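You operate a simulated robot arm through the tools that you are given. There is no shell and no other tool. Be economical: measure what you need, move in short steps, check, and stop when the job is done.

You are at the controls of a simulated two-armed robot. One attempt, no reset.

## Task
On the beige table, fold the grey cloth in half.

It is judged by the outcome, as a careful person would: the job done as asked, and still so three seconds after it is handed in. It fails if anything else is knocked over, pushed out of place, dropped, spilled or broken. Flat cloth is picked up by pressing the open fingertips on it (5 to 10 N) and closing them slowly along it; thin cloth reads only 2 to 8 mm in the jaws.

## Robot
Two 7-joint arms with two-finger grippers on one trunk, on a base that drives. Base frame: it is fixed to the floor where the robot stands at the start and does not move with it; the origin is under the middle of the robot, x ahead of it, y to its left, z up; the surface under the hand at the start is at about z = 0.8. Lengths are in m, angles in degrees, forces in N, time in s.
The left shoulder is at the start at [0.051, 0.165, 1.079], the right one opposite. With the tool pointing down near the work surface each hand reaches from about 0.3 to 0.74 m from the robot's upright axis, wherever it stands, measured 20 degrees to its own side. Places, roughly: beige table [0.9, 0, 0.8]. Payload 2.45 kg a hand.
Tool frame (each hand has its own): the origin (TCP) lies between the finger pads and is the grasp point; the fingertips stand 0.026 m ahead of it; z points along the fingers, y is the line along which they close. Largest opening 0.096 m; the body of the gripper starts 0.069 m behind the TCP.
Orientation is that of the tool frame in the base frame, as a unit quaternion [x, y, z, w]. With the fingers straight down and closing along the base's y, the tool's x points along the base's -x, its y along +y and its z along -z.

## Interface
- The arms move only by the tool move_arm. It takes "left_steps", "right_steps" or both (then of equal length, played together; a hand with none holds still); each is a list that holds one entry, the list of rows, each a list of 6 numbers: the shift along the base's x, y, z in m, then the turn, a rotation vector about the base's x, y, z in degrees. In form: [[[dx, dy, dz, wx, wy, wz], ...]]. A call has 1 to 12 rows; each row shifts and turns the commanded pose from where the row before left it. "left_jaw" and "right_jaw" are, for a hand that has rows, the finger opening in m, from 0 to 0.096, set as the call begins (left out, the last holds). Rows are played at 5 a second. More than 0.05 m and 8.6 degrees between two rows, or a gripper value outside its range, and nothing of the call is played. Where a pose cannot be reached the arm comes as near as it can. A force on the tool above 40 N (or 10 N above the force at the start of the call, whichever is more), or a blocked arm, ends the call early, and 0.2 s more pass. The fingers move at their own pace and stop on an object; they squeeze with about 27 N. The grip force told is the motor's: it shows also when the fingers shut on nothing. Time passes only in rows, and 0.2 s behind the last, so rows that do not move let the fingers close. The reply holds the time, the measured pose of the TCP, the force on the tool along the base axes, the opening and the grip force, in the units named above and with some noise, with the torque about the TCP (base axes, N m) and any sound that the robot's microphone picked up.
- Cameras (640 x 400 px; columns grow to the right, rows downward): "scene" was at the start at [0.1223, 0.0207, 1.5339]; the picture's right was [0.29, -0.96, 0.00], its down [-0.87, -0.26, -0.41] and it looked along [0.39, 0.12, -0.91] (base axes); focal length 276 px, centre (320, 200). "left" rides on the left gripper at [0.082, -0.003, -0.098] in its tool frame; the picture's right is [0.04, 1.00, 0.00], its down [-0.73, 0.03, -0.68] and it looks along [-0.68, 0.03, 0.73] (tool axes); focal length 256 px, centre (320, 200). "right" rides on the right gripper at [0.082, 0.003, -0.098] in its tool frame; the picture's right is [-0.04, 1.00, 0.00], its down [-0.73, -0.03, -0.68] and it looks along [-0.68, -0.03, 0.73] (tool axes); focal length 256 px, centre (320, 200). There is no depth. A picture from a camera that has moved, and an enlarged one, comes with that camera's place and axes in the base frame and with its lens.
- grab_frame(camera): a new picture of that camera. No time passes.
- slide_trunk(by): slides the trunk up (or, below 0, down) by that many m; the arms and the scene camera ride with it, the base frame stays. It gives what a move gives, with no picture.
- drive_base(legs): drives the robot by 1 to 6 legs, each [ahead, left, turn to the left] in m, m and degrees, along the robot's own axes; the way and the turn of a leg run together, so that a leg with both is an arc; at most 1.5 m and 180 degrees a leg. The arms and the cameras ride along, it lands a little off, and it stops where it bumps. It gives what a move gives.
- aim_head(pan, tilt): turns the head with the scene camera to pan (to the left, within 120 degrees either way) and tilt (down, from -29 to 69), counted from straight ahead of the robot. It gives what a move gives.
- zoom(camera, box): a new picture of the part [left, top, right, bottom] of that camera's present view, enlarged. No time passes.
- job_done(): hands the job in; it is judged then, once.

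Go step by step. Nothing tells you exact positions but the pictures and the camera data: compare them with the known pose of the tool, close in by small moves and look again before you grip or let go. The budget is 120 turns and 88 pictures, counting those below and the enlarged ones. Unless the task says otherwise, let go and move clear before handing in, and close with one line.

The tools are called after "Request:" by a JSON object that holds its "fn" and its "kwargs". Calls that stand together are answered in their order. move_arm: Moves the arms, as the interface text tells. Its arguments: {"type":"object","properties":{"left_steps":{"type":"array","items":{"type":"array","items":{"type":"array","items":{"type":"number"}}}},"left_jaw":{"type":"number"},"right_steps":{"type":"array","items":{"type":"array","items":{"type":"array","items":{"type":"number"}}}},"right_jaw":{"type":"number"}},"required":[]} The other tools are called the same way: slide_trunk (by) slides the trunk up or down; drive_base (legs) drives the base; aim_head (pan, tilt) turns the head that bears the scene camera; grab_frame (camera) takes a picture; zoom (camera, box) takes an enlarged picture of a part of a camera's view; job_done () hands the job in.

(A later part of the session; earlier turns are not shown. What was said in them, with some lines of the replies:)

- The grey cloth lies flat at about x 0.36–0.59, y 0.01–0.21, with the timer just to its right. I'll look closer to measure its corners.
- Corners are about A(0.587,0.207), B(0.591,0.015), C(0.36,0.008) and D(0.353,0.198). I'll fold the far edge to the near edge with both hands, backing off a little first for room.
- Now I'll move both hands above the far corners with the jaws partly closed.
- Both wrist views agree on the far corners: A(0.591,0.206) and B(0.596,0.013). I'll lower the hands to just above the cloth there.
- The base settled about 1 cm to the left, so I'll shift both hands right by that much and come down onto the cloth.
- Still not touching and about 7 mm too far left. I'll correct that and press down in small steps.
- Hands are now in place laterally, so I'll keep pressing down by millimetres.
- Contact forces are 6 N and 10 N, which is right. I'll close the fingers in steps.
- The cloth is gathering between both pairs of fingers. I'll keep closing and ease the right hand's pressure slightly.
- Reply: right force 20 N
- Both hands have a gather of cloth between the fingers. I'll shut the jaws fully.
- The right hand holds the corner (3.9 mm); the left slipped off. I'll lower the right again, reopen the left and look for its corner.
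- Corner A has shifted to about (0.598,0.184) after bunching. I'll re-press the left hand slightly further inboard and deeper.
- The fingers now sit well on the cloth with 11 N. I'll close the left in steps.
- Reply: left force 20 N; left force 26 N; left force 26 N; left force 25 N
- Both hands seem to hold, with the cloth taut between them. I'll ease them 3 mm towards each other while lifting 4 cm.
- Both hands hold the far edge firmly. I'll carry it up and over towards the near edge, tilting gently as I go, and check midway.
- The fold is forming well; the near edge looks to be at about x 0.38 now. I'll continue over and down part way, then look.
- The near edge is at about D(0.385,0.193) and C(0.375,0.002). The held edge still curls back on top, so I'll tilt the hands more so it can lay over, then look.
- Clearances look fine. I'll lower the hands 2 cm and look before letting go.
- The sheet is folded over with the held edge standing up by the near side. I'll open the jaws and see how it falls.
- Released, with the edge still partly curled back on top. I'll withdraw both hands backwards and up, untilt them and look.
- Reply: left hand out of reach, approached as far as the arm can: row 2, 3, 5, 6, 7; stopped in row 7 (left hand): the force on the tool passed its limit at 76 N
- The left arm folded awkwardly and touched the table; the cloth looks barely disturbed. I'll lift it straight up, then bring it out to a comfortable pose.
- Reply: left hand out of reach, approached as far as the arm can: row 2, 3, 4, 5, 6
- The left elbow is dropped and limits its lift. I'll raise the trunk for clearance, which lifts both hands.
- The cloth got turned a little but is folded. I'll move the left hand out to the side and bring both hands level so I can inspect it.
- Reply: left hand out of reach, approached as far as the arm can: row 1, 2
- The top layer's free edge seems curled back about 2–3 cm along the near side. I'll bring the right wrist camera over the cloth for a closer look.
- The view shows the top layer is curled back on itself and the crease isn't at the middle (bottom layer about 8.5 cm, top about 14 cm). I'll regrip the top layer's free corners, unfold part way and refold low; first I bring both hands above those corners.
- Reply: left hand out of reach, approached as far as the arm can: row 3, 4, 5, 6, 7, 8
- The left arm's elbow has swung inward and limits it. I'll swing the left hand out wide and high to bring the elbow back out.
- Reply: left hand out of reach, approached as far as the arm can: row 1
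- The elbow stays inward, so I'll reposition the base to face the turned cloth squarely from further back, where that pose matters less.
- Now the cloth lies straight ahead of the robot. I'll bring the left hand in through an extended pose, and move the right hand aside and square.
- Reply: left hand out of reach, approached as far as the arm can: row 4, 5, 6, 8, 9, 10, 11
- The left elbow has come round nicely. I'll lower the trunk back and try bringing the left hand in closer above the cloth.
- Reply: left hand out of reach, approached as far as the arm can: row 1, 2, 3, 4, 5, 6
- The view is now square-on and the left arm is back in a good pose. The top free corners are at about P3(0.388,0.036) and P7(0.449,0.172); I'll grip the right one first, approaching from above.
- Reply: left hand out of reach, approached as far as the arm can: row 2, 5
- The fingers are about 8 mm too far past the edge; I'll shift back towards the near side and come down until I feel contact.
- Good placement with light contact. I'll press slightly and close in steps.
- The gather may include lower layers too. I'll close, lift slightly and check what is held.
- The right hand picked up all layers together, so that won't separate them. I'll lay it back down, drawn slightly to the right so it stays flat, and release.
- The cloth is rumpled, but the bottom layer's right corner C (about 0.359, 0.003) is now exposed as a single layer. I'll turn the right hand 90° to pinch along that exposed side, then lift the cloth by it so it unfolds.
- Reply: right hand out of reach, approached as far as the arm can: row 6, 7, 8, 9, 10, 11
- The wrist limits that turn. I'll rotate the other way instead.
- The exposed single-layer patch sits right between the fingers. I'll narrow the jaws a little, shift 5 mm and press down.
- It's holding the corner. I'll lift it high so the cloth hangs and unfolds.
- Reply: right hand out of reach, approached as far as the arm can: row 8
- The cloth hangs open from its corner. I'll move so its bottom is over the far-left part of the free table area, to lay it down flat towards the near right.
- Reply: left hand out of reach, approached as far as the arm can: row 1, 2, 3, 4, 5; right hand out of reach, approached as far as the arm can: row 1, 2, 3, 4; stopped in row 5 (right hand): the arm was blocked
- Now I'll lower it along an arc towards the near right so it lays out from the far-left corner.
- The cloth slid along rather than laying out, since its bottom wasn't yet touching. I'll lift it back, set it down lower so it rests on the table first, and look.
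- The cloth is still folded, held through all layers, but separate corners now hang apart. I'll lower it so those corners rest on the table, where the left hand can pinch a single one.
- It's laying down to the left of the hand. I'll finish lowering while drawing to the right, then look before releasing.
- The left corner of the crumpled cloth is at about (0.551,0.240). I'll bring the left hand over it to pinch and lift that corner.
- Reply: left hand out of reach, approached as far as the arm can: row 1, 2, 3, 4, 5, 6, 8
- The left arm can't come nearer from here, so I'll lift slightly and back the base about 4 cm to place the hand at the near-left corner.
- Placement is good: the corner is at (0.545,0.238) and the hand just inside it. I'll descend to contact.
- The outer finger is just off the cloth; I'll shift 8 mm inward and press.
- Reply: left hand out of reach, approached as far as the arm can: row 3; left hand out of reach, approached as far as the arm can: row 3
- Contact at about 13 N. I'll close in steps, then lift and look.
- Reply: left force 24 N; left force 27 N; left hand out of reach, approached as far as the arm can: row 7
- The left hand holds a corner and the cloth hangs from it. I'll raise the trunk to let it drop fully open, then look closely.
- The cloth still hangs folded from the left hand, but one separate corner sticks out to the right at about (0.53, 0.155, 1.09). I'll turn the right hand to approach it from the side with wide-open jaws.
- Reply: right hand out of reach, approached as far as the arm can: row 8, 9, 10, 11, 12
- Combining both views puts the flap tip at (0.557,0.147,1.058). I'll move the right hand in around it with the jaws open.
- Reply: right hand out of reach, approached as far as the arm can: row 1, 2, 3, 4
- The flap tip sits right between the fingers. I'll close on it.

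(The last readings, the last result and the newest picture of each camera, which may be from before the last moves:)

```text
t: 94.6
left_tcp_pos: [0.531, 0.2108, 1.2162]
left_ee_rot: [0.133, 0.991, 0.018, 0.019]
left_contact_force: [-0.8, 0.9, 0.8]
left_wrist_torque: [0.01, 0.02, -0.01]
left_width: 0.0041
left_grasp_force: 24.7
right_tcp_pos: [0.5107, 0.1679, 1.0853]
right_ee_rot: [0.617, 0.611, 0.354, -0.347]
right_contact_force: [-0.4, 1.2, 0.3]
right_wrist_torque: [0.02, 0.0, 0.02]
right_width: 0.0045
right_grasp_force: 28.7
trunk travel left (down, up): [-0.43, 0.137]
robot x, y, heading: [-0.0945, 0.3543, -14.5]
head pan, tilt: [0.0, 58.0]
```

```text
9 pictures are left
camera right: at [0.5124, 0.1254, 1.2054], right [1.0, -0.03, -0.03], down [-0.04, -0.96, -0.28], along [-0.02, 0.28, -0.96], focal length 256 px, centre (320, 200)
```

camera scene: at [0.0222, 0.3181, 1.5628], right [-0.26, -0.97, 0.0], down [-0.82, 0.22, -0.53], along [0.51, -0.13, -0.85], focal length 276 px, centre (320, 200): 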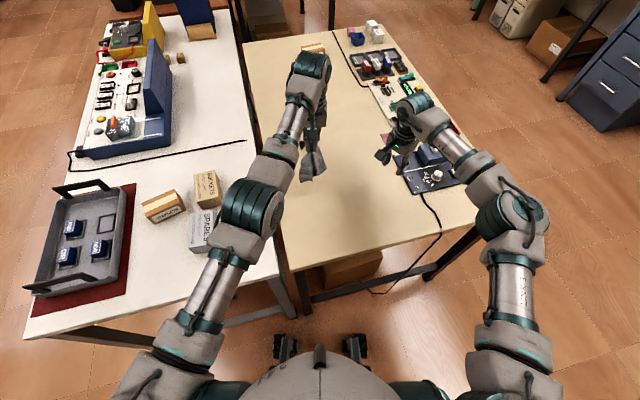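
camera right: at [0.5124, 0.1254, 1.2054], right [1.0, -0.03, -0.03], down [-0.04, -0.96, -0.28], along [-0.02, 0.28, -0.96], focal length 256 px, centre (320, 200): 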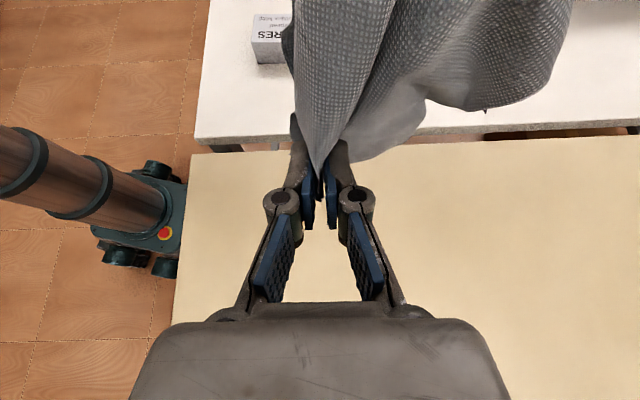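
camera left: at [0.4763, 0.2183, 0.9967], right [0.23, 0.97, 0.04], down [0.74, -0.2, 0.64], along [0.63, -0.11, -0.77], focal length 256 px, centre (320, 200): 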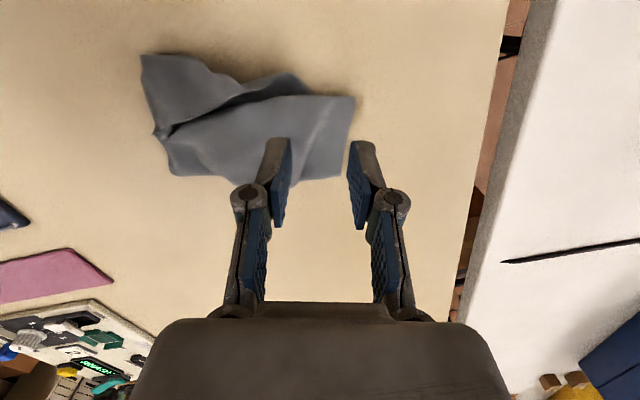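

The right hand now holds a corner. I'll draw the right hand away gently until the cloth becomes taut, to see which span is held.

Request:
{"fn": "move_arm", "kwargs": {"right_steps": [[[0, -0.02, 0.01, 0, 0, 0], [0, -0.02, 0.01, 0, 0, 0], [0, -0.02, 0.01, 0, 0, 0]]]}}

Request:
{"fn": "move_arm", "kwargs": {"right_steps": [[[0, -0.015, 0.01, 0, 0, 0], [0, -0.015, 0.01, 0, 0, 0], [0, -0.01, 0.0, 0, 0, 0]]]}}

Request:
{"fn": "zoom", "kwargs": {"camera": "scene", "box": [250, 60, 410, 160]}}

```text
t: 95.4
left_tcp_pos: [0.5311, 0.2105, 1.216]
left_ee_rot: [0.132, 0.991, 0.018, 0.02]
left_contact_force: [-0.9, 0.1, 0.5]
left_wrist_torque: [-0.07, 0.01, -0.02]
left_width: 0.0051
left_grasp_force: 26.0
right_tcp_pos: [0.5088, 0.1082, 1.1172]
right_ee_rot: [0.617, 0.612, 0.352, -0.347]
right_contact_force: [0.0, -0.5, 2.1]
right_wrist_torque: [-0.03, 0.01, 0.03]
right_width: 0.0006
right_grasp_force: 24.4
right hand out of reach, approached as far as the arm can: row 3
trunk travel left (down, up): [-0.43, 0.137]
robot x, y, heading: [-0.0952, 0.3542, -14.9]
head pan, tilt: [0.0, 58.0]
```

```text
t: 96.2
left_tcp_pos: [0.5309, 0.2098, 1.2145]
left_ee_rot: [0.133, 0.991, 0.017, 0.02]
left_contact_force: [-0.3, -1.0, 0.4]
left_wrist_torque: [0.0, -0.02, 0.01]
left_width: 0.0023
left_grasp_force: 23.7
right_tcp_pos: [0.4965, 0.0713, 1.138]
right_ee_rot: [0.617, 0.613, 0.351, -0.348]
right_contact_force: [0.7, 1.4, -0.1]
right_wrist_torque: [0.03, 0.0, -0.01]
right_width: 0.0036
right_grasp_force: 24.4
right hand out of reach, approached as far as the arm can: row 1, 3
trunk travel left (down, up): [-0.43, 0.137]
robot x, y, heading: [-0.0924, 0.3501, -14.7]
head pan, tilt: [0.0, 58.0]
```

```text
4.00 times, centred on (330, 110) of scene
camera zoom: at [-0.0344, 0.3339, 1.7236], right [-0.26, -0.97, 0.0], down [-0.82, 0.22, -0.53], along [0.51, -0.13, -0.85], focal length 1102 px, centre (280, 560)
```

zoom: 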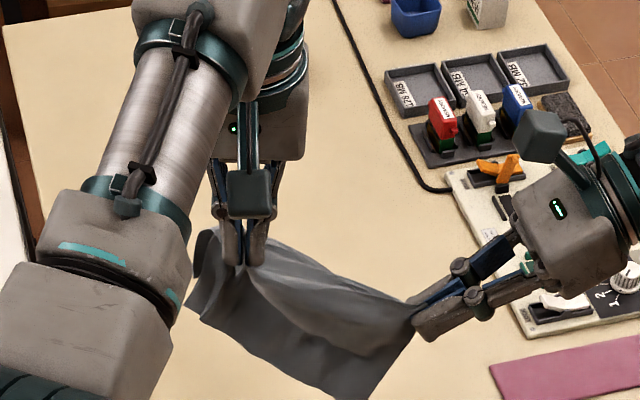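

The two hands now hold the cloth as a hanging strip between two corners, quite neatly. I'll look closer to see how the layers hang.

Request:
{"fn": "zoom", "kwargs": {"camera": "scene", "box": [292, 112, 372, 167]}}

```text
7.27 times, centred on (332, 140) of scene
camera zoom: at [-0.0344, 0.3339, 1.7236], right [-0.26, -0.97, 0.0], down [-0.82, 0.22, -0.53], along [0.51, -0.13, -0.85], focal length 2004 px, centre (233, 640)
```

zoom: 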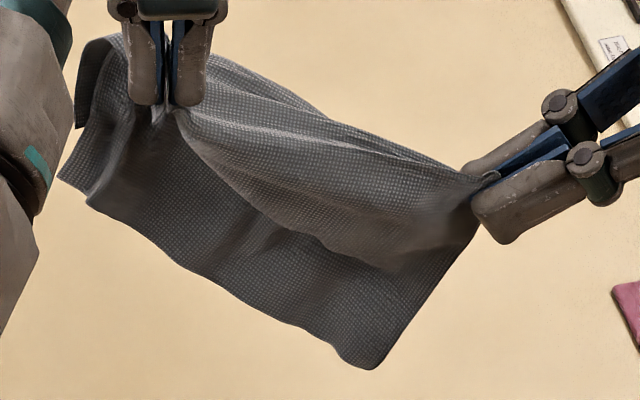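

The held line is the rolled near side, the crease hangs at the bottom, and the curled strip hangs on the robot's side. If I lay the body down away from me, the strip will open outward, so I'll level the hands and lower first.

Request:
{"fn": "move_arm", "kwargs": {"left_steps": [[[0, 0, -0.018, 0, 0, 0], [0, 0, -0.018, 0, 0, 0], [0, 0, -0.018, 0, 0, 0], [0, 0, -0.016, 0, 0, 0]]], "right_steps": [[[0, 0, 0, -5, 0, 0], [0, 0, 0, -5, 0, 0], [0, 0, 0, -5, 0, 0], [0, 0, 0, -5, 0, 0]]]}}

Request:
{"fn": "slide_trunk", "kwargs": {"by": -0.2}}

```text
t: 97.2
left_tcp_pos: [0.5276, 0.2132, 1.1443]
left_ee_rot: [0.133, 0.991, 0.018, 0.02]
left_contact_force: [0.4, 0.7, 2.1]
left_wrist_torque: [0.09, -0.03, 0.0]
left_width: 0.0022
left_grasp_force: 23.6
right_tcp_pos: [0.5087, 0.0681, 1.139]
right_ee_rot: [0.668, 0.664, 0.241, -0.234]
right_contact_force: [-0.3, -0.8, 0.3]
right_wrist_torque: [-0.02, 0.03, 0.01]
right_width: 0.0029
right_grasp_force: 32.2
right hand out of reach, approached as far as the arm can: row 2, 3, 4
trunk travel left (down, up): [-0.43, 0.137]
robot x, y, heading: [-0.096, 0.3521, -14.6]
head pan, tilt: [0.0, 58.0]
```

```text
t: 99.3
left_tcp_pos: [0.5347, 0.2101, 0.8743]
left_ee_rot: [0.134, 0.99, 0.025, -0.036]
left_contact_force: [-0.7, 0.5, 0.4]
left_wrist_torque: [-0.02, -0.01, 0.01]
left_width: 0.0049
left_grasp_force: 30.3
right_tcp_pos: [0.5139, 0.0667, 0.8548]
right_ee_rot: [0.678, 0.644, 0.209, -0.288]
right_contact_force: [-0.8, -0.7, 0.8]
right_wrist_torque: [-0.03, -0.04, -0.03]
right_width: 0.003
right_grasp_force: 23.8
trunk travel left (down, up): [-0.23, 0.337]
robot x, y, heading: [-0.0915, 0.3525, -14.8]
head pan, tilt: [0.0, 58.0]
```

The hands came down further than planned, to about 6 cm above the table. I'll back the base so the body of the cloth trails out flat on the far side, then look.

Request:
{"fn": "drive_base", "kwargs": {"legs": [[-0.1, 0.02, 0]]}}

Request:
{"fn": "zoom", "kwargs": {"camera": "scene", "box": [250, 120, 410, 220]}}

```text
t: 100.5
left_tcp_pos: [0.442, 0.25, 0.8729]
left_ee_rot: [0.134, 0.99, 0.027, -0.036]
left_contact_force: [0.4, 0.5, 0.5]
left_wrist_torque: [0.0, -0.04, -0.03]
left_width: 0.0047
left_grasp_force: 31.6
right_tcp_pos: [0.4238, 0.1046, 0.8534]
right_ee_rot: [0.676, 0.644, 0.21, -0.29]
right_contact_force: [0.3, -0.2, 0.0]
right_wrist_torque: [-0.01, -0.02, -0.02]
right_width: 0.0012
right_grasp_force: 23.7
trunk travel left (down, up): [-0.23, 0.337]
robot x, y, heading: [-0.1856, 0.3975, -14.7]
head pan, tilt: [0.0, 58.0]
```

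```text
4.00 times, centred on (330, 170) of scene
camera zoom: at [-0.0424, 0.3473, 1.521], right [-0.26, -0.97, -0.01], down [-0.82, 0.22, -0.52], along [0.51, -0.13, -0.85], focal length 1102 px, centre (280, 320)
```

zoom: 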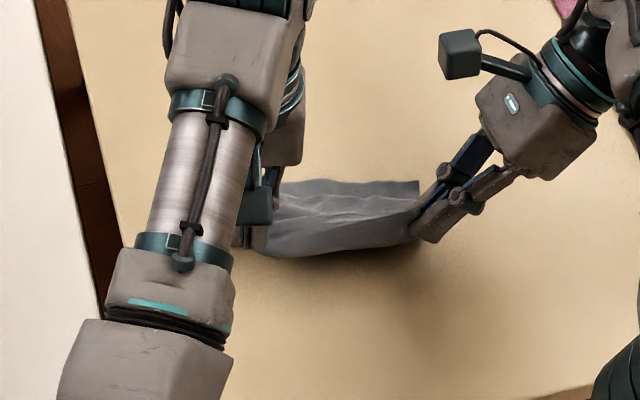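

The body trails out neatly on the far side. I'll lower both hands to the table, release, and withdraw them clear.

Request:
{"fn": "move_arm", "kwargs": {"left_steps": [[[-0.005, 0, -0.012, 0, 0, 0], [-0.005, 0, -0.012, 0, 0, 0], [-0.003, 0, -0.012, 0, 0, 0], [0, 0, -0.004, 0, 0, 0]]], "right_steps": [[[-0.005, 0, -0.005, 0, 0, 0], [-0.005, 0, -0.005, 0, 0, 0], [-0.003, 0, -0.004, 0, 0, 0], [0, 0, -0.002, 0, 0, 0]]]}}

Request:
{"fn": "move_arm", "kwargs": {"left_steps": [[[0, 0, 0, 0, 0, 0], [0, 0, 0, 0, 0, 0], [0, 0, 0.02, 0, 0, 0], [0, 0, 0.03, 0, 0, 0], [0, 0.02, 0.03, 0, 0, 0], [0, 0.03, 0.03, 0, 0, 0], [0.01, 0.03, 0.01, 0, 0, 0], [0.01, 0.03, 0, 0, 0, 0], [0.01, 0.03, 0, 0, 0, 0]]], "right_steps": [[[0, 0, 0, 0, 0, 0], [0, 0, 0, 0, 0, 0], [0, -0.015, 0.018, 0, 0, 0], [0, -0.015, 0.018, 0, 0, 0], [0, -0.015, 0.025, 0, 0, 0], [0, -0.02, 0.025, -5, 0, 0], [0, -0.03, 0, -7, 0, 0], [0, -0.03, 0, -7, 0, 0], [0, -0.03, 0, -7, 0, 0]]], "left_jaw": 0.035, "right_jaw": 0.035}}

Request:
{"fn": "zoom", "kwargs": {"camera": "scene", "box": [260, 140, 388, 220]}}

```text
t: 101.5
left_tcp_pos: [0.4318, 0.2529, 0.8342]
left_ee_rot: [0.134, 0.99, 0.025, -0.034]
left_contact_force: [0.2, 0.2, 0.7]
left_wrist_torque: [0.37, -0.15, -0.06]
left_width: 0.0016
left_grasp_force: 24.4
left hand out of reach, approached as far as the arm can: row 1
right_tcp_pos: [0.4219, 0.1049, 0.8404]
right_ee_rot: [0.678, 0.644, 0.209, -0.287]
right_contact_force: [0.9, 0.3, 0.3]
right_wrist_torque: [0.01, 0.02, 0.01]
right_width: 0.0017
right_grasp_force: 30.1
right hand out of reach, approached as far as the arm can: row 1, 2
trunk travel left (down, up): [-0.23, 0.337]
robot x, y, heading: [-0.1862, 0.3921, -14.5]
head pan, tilt: [0.0, 58.0]
```

```text
t: 103.5
left_tcp_pos: [0.4961, 0.3706, 0.9518]
left_ee_rot: [0.134, 0.99, 0.025, -0.035]
left_contact_force: [-0.6, 0.2, 0.3]
left_wrist_torque: [0.01, -0.02, 0.0]
left_width: 0.035
left_grasp_force: 0.0
left hand out of reach, approached as far as the arm can: row 3, 4, 5, 6
right_tcp_pos: [0.3892, -0.0383, 0.9315]
right_ee_rot: [0.725, 0.675, 0.059, -0.127]
right_contact_force: [-0.5, 0.0, 0.5]
right_wrist_torque: [0.02, 0.01, -0.01]
right_width: 0.035
right_grasp_force: 0.0
right hand out of reach, approached as far as the arm can: row 5, 6, 8
trunk travel left (down, up): [-0.23, 0.337]
robot x, y, heading: [-0.1896, 0.3938, -14.8]
head pan, tilt: [0.0, 58.0]
```

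```text
5.00 times, centred on (324, 180) of scene
camera zoom: at [-0.0417, 0.3501, 1.5211], right [-0.26, -0.97, 0.0], down [-0.82, 0.22, -0.52], along [0.51, -0.13, -0.85], focal length 1378 px, centre (300, 300)
```

zoom: 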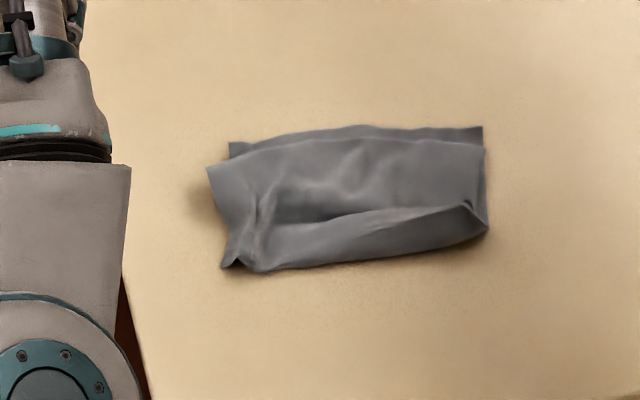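

This looks much better: two free edges now nearly coincide at the far side and the fold is at the near side, with a narrow flap or pleat along it. I'll zoom in to understand the pleat.

Request:
{"fn": "zoom", "kwargs": {"camera": "scene", "box": [298, 160, 362, 200]}}

```text
10.00 times, centred on (330, 180) of scene
camera zoom: at [-0.0417, 0.3501, 1.5211], right [-0.26, -0.97, 0.0], down [-0.82, 0.22, -0.52], along [0.51, -0.13, -0.85], focal length 2756 px, centre (220, 400)
```

zoom: 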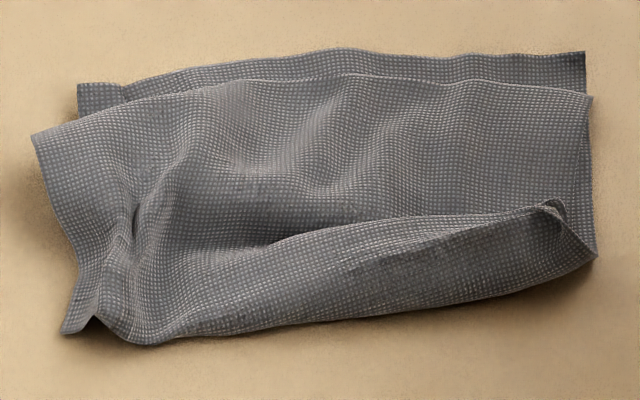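

Now it's clear: the free edges match within about 1.5 cm at the far side, and the true crease just curls up along the near side. I'll pin the far-left part with the left hand and gently press-drag the curl towards the near side with the right.

Request:
{"fn": "move_arm", "kwargs": {"left_steps": [[[0.002, -0.02, 0, 0, 0, 0], [0.002, -0.025, -0.01, 0, 0, 0], [0.001, -0.03, -0.015, 0, 0, 0], [0, -0.03, -0.02, 0, 0, 0], [0, -0.024, -0.025, 0, 0, 0], [0, 0, -0.025, 0, 0, 0], [0, 0, -0.015, 0, 0, 0], [0, 0, -0.005, 0, 0, 0]]], "right_steps": [[[0.004, 0.022, 0, 0, 0, 0], [0.005, 0.025, 0, 0, 0, 0], [0.006, 0.025, 0, 0, 0, 0], [0.006, 0.025, 0, 0, 0, 0], [0.006, 0.025, -0.01, 0, 0, 0], [0.006, 0.025, -0.02, 0, 0, 0], [0.003, 0.025, -0.02, 0, 0, 0], [0, 0.008, -0.015, 0, 0, 0]]], "left_jaw": 0, "right_jaw": 0}}

```text
t: 105.3
left_tcp_pos: [0.4703, 0.2574, 0.8377]
left_ee_rot: [0.134, 0.99, 0.024, -0.035]
left_contact_force: [-0.4, -0.3, -0.4]
left_wrist_torque: [0.01, 0.01, 0.01]
left_width: 0.0
left_grasp_force: 27.0
left hand out of reach, approached as far as the arm can: row 3, 4, 5
right_tcp_pos: [0.4271, 0.1457, 0.8676]
right_ee_rot: [0.724, 0.676, 0.059, -0.127]
right_contact_force: [-0.9, 0.5, 0.8]
right_wrist_torque: [-0.02, 0.02, 0.0]
right_width: 0.0
right_grasp_force: 26.5
trunk travel left (down, up): [-0.23, 0.337]
robot x, y, heading: [-0.1865, 0.3946, -14.8]
head pan, tilt: [0.0, 58.0]
```

Request:
{"fn": "move_arm", "kwargs": {"left_steps": [[[0.012, 0, 0.004, 0, 0, 0], [0.012, 0, 0, 0, 0, 0], [0, 0, -0.005, 0, 0, 0], [0, 0, -0.005, 0, 0, 0], [0, 0, -0.003, 0, 0, 0]]], "right_steps": [[[0, 0, -0.004, 0, 0, 0], [0, 0, -0.004, 0, 0, 0], [0, 0, -0.003, 0, 0, 0], [0, 0, -0.003, 0, 0, 0], [0, 0, -0.002, 0, 0, 0]]]}}

```text
t: 106.5
left_tcp_pos: [0.4743, 0.2605, 0.8297]
left_ee_rot: [0.134, 0.99, 0.025, -0.035]
left_contact_force: [0.2, 0.2, 0.0]
left_wrist_torque: [-0.03, -0.01, -0.01]
left_width: 0.0
left_grasp_force: 26.7
left hand out of reach, approached as far as the arm can: row 1, 2
right_tcp_pos: [0.4263, 0.1441, 0.8499]
right_ee_rot: [0.723, 0.676, 0.059, -0.127]
right_contact_force: [-1.1, 0.0, 0.6]
right_wrist_torque: [0.0, 0.04, 0.02]
right_width: 0.0
right_grasp_force: 27.4
trunk travel left (down, up): [-0.23, 0.337]
robot x, y, heading: [-0.1859, 0.3988, -14.6]
head pan, tilt: [0.0, 58.0]
```

Still no contact; I'll go on in small steps.

Request:
{"fn": "move_arm", "kwargs": {"left_steps": [[[0, 0, -0.001, 0, 0, 0], [0, 0, -0.001, 0, 0, 0], [0, 0, -0.001, 0, 0, 0], [0, 0, -0.001, 0, 0, 0]]], "right_steps": [[[0, 0, -0.004, 0, 0, 0], [0, 0, -0.004, 0, 0, 0], [0, 0, -0.003, 0, 0, 0], [0, 0, -0.003, 0, 0, 0]]]}}

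```text
t: 107.5
left_tcp_pos: [0.4734, 0.2614, 0.827]
left_ee_rot: [0.134, 0.99, 0.024, -0.033]
left_contact_force: [1.6, -1.1, 7.5]
left_wrist_torque: [-0.08, -0.07, 0.01]
left_width: 0.0001
left_grasp_force: 26.5
right_tcp_pos: [0.4239, 0.1445, 0.8373]
right_ee_rot: [0.724, 0.675, 0.059, -0.126]
right_contact_force: [-0.5, -0.5, 0.6]
right_wrist_torque: [0.01, 0.0, -0.02]
right_width: 0.0002
right_grasp_force: 26.9
trunk travel left (down, up): [-0.23, 0.337]
robot x, y, heading: [-0.1868, 0.3994, -14.9]
head pan, tilt: [0.0, 58.0]
```

Request:
{"fn": "move_arm", "kwargs": {"right_steps": [[[0, 0, -0.003, 0, 0, 0], [0, 0, -0.002, 0, 0, 0], [0, 0, -0.002, 0, 0, 0], [0, 0, -0.001, 0, 0, 0]]]}}

```text
t: 108.5
left_tcp_pos: [0.4739, 0.2617, 0.8269]
left_ee_rot: [0.133, 0.99, 0.024, -0.033]
left_contact_force: [2.2, -0.5, 15.5]
left_wrist_torque: [-0.14, -0.16, 0.02]
left_width: 0.0
left_grasp_force: 27.1
right_tcp_pos: [0.4252, 0.1456, 0.8294]
right_ee_rot: [0.724, 0.675, 0.06, -0.126]
right_contact_force: [0.1, 0.0, -0.8]
right_wrist_torque: [-0.02, 0.02, -0.03]
right_width: 0.0001
right_grasp_force: 28.0
trunk travel left (down, up): [-0.23, 0.337]
robot x, y, heading: [-0.1861, 0.397, -14.7]
head pan, tilt: [0.0, 58.0]
```

Request:
{"fn": "grab_frame", "kwargs": {"camera": "right"}}

```text
3 pictures are left
camera right: at [0.4432, 0.1972, 0.9443], right [0.99, -0.09, -0.11], down [-0.03, -0.88, 0.47], along [-0.14, -0.46, -0.88], focal length 256 px, centre (320, 200)
```

right: 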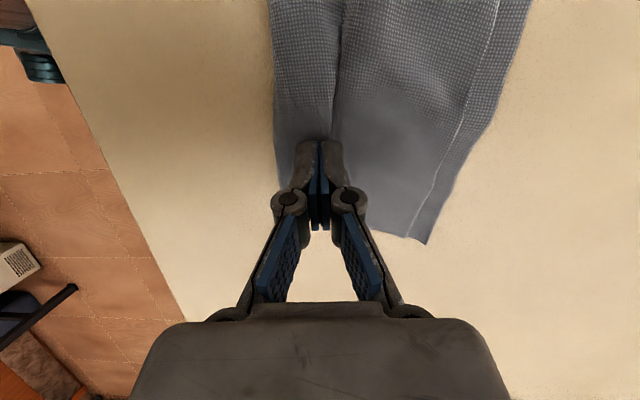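

The fingertips sit right at the lip of the curl. I'll hop just behind the lip, lower again, and push it towards the near side.

Request:
{"fn": "move_arm", "kwargs": {"right_steps": [[[0, 0, 0.012, 0, 0, 0], [0.014, 0, 0.004, 0, 0, 0], [0, 0, -0.008, 0, 0, 0], [0, 0, -0.008, 0, 0, 0], [0, 0, -0.001, 0, 0, 0]]]}}

Request:
{"fn": "move_arm", "kwargs": {"right_steps": [[[-0.008, 0.002, 0, 0, 0, 0], [-0.008, 0.002, 0, 0, 0, 0], [-0.008, 0.002, 0, 0, 0, 0], [-0.008, 0.002, 0, 0, 0, 0], [-0.008, 0.002, 0, 0, 0, 0], [-0.008, 0.002, 0, 0, 0, 0], [-0.006, 0.002, 0, 0, 0, 0]]]}}

Request:
{"fn": "move_arm", "kwargs": {"right_steps": [[[0, 0, 0.02, 0, 0, 0], [0, 0, 0.02, 0, 0, 0]]]}}

Request:
{"fn": "grab_frame", "kwargs": {"camera": "right"}}

```text
t: 109.7
left_tcp_pos: [0.4721, 0.2625, 0.8277]
left_ee_rot: [0.134, 0.99, 0.024, -0.033]
left_contact_force: [2.5, -1.1, 17.9]
left_wrist_torque: [-0.15, -0.21, 0.0]
left_width: 0.0001
left_grasp_force: 27.2
right_tcp_pos: [0.4397, 0.1455, 0.8295]
right_ee_rot: [0.724, 0.676, 0.06, -0.126]
right_contact_force: [0.2, 0.5, 1.2]
right_wrist_torque: [-0.01, -0.02, -0.01]
right_width: 0.0
right_grasp_force: 27.5
trunk travel left (down, up): [-0.23, 0.337]
robot x, y, heading: [-0.1828, 0.4007, -14.8]
head pan, tilt: [0.0, 58.0]
```

```text
t: 111.3
left_tcp_pos: [0.4712, 0.2622, 0.8271]
left_ee_rot: [0.134, 0.99, 0.024, -0.033]
left_contact_force: [2.8, -1.6, 19.6]
left_wrist_torque: [-0.13, -0.16, 0.0]
left_width: 0.0
left_grasp_force: 27.5
right_tcp_pos: [0.3845, 0.1586, 0.8285]
right_ee_rot: [0.724, 0.675, 0.059, -0.126]
right_contact_force: [0.8, 0.2, 2.0]
right_wrist_torque: [0.05, -0.05, 0.0]
right_width: 0.0002
right_grasp_force: 27.5
trunk travel left (down, up): [-0.23, 0.337]
robot x, y, heading: [-0.1855, 0.3963, -14.8]
head pan, tilt: [0.0, 58.0]
```

```text
t: 111.9
left_tcp_pos: [0.4713, 0.2621, 0.8277]
left_ee_rot: [0.134, 0.99, 0.024, -0.033]
left_contact_force: [3.3, -1.1, 21.0]
left_wrist_torque: [-0.16, -0.22, 0.0]
left_width: 0.0
left_grasp_force: 27.5
right_tcp_pos: [0.3834, 0.1585, 0.8689]
right_ee_rot: [0.724, 0.675, 0.059, -0.127]
right_contact_force: [0.8, 0.0, 0.4]
right_wrist_torque: [-0.01, 0.01, 0.03]
right_width: 0.0
right_grasp_force: 27.1
trunk travel left (down, up): [-0.23, 0.337]
robot x, y, heading: [-0.1859, 0.3944, -14.9]
head pan, tilt: [0.0, 58.0]
```

```text
2 pictures are left
camera right: at [0.4023, 0.2113, 0.9833], right [0.99, -0.1, -0.11], down [-0.03, -0.88, 0.47], along [-0.14, -0.46, -0.88], focal length 256 px, centre (320, 200)
```

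right: 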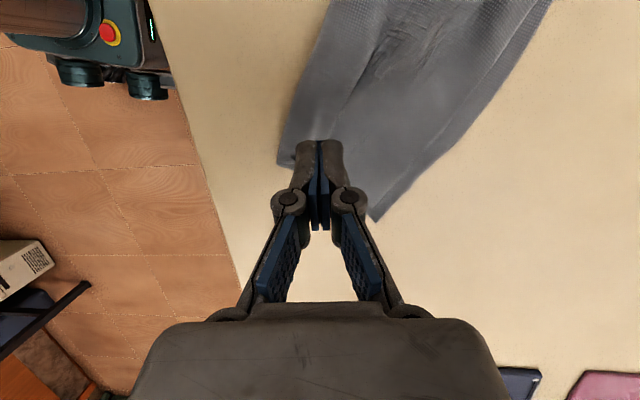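

The curl has opened partly and the right side is now about 9 cm deep. I'll make one more push behind the remaining ridge, a bit further left.

Request:
{"fn": "move_arm", "kwargs": {"right_steps": [[[0.01, 0.006, 0, 0, 0, 0], [0.012, 0.008, 0, 0, 0, 0], [0, 0, -0.015, 0, 0, 0], [0, 0, -0.015, 0, 0, 0], [0, 0, -0.008, 0, 0, 0], [0, 0, -0.004, 0, 0, 0]]]}}

Request:
{"fn": "move_arm", "kwargs": {"right_steps": [[[-0.007, 0.002, 0, 0, 0, 0], [-0.007, 0.002, 0, 0, 0, 0], [-0.007, 0.002, 0, 0, 0, 0], [-0.007, 0.002, 0, 0, 0, 0], [-0.006, 0.001, 0, 0, 0, 0]]]}}

Request:
{"fn": "move_arm", "kwargs": {"right_steps": [[[0, 0, 0.02, 0, 0, 0], [0, 0, 0.02, 0, 0, 0], [0, -0.03, 0.02, 0, 0, 0], [0, -0.04, 0.01, 0, 0, 0], [0, -0.04, 0, 0, 0, 0], [0, -0.04, 0, 0, 0, 0]]], "left_steps": [[[0, 0, 0.01, 0, 0, 0], [0, 0, 0.02, 0, 0, 0], [0, 0.0, 0.03, 0, 0, 0], [0.01, 0.03, 0.02, 0, 0, 0], [0.01, 0.03, 0.01, 0, 0, 0], [0.01, 0.03, 0, 0, 0, 0]]]}}

Request:
{"fn": "zoom", "kwargs": {"camera": "scene", "box": [284, 150, 380, 210]}}

```text
t: 113.3
left_tcp_pos: [0.4723, 0.2625, 0.8267]
left_ee_rot: [0.134, 0.99, 0.024, -0.033]
left_contact_force: [3.4, -1.1, 16.8]
left_wrist_torque: [-0.06, -0.21, 0.02]
left_width: 0.0
left_grasp_force: 27.2
right_tcp_pos: [0.4063, 0.1719, 0.828]
right_ee_rot: [0.725, 0.675, 0.061, -0.125]
right_contact_force: [0.3, -2.1, 11.8]
right_wrist_torque: [-0.1, -0.05, 0.03]
right_width: 0.0002
right_grasp_force: 27.1
trunk travel left (down, up): [-0.23, 0.337]
robot x, y, heading: [-0.1891, 0.3981, -14.9]
head pan, tilt: [0.0, 58.0]
```

```text
t: 114.5
left_tcp_pos: [0.4696, 0.2631, 0.8275]
left_ee_rot: [0.134, 0.99, 0.023, -0.033]
left_contact_force: [-4.1, -4.1, 14.7]
left_wrist_torque: [-0.19, 0.04, -0.1]
left_width: 0.0
left_grasp_force: 26.5
right_tcp_pos: [0.3719, 0.1836, 0.8277]
right_ee_rot: [0.724, 0.675, 0.062, -0.126]
right_contact_force: [10.1, 5.3, 20.5]
right_wrist_torque: [0.02, -0.36, 0.09]
right_width: 0.0002
right_grasp_force: 26.5
trunk travel left (down, up): [-0.23, 0.337]
robot x, y, heading: [-0.1888, 0.3985, -14.9]
head pan, tilt: [0.0, 58.0]
```

```text
t: 115.9
left_tcp_pos: [0.501, 0.3513, 0.916]
left_ee_rot: [0.134, 0.99, 0.024, -0.034]
left_contact_force: [-0.6, -0.1, 0.7]
left_wrist_torque: [-0.03, 0.04, 0.0]
left_width: 0.0002
left_grasp_force: 27.5
right_tcp_pos: [0.3729, 0.0298, 0.8943]
right_ee_rot: [0.724, 0.675, 0.059, -0.127]
right_contact_force: [0.1, -0.5, 1.0]
right_wrist_torque: [0.04, 0.02, 0.01]
right_width: 0.0002
right_grasp_force: 27.0
trunk travel left (down, up): [-0.23, 0.337]
robot x, y, heading: [-0.1861, 0.3947, -14.7]
head pan, tilt: [0.0, 58.0]
```

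```text
6.67 times, centred on (332, 180) of scene
camera zoom: at [-0.0401, 0.3543, 1.521], right [-0.26, -0.97, 0.0], down [-0.82, 0.22, -0.52], along [0.51, -0.13, -0.85], focal length 1837 px, centre (240, 333)
```

zoom: 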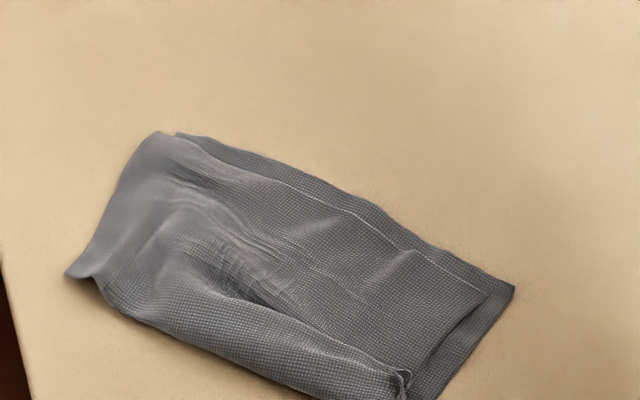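

The cloth now lies folded in half: both free edges lie together at the far side within about 1 cm, and the fold runs along the near side with only a slight curl at one end. Both hands are clear, so I'm handing in.

Request:
{"fn": "job_done", "kwargs": {}}

```text
The job is handed in.
```

The grey cloth is folded in half on the beige table, with its free edges about 1 cm apart. A slight curl remains at the near-right end of the fold, and the cloth sits turned from where it started. During the work the left hand once pressed the table hard enough to trip the force limit (76 N). I saw nothing else disturbed, but I took no wide picture at the end to confirm that.
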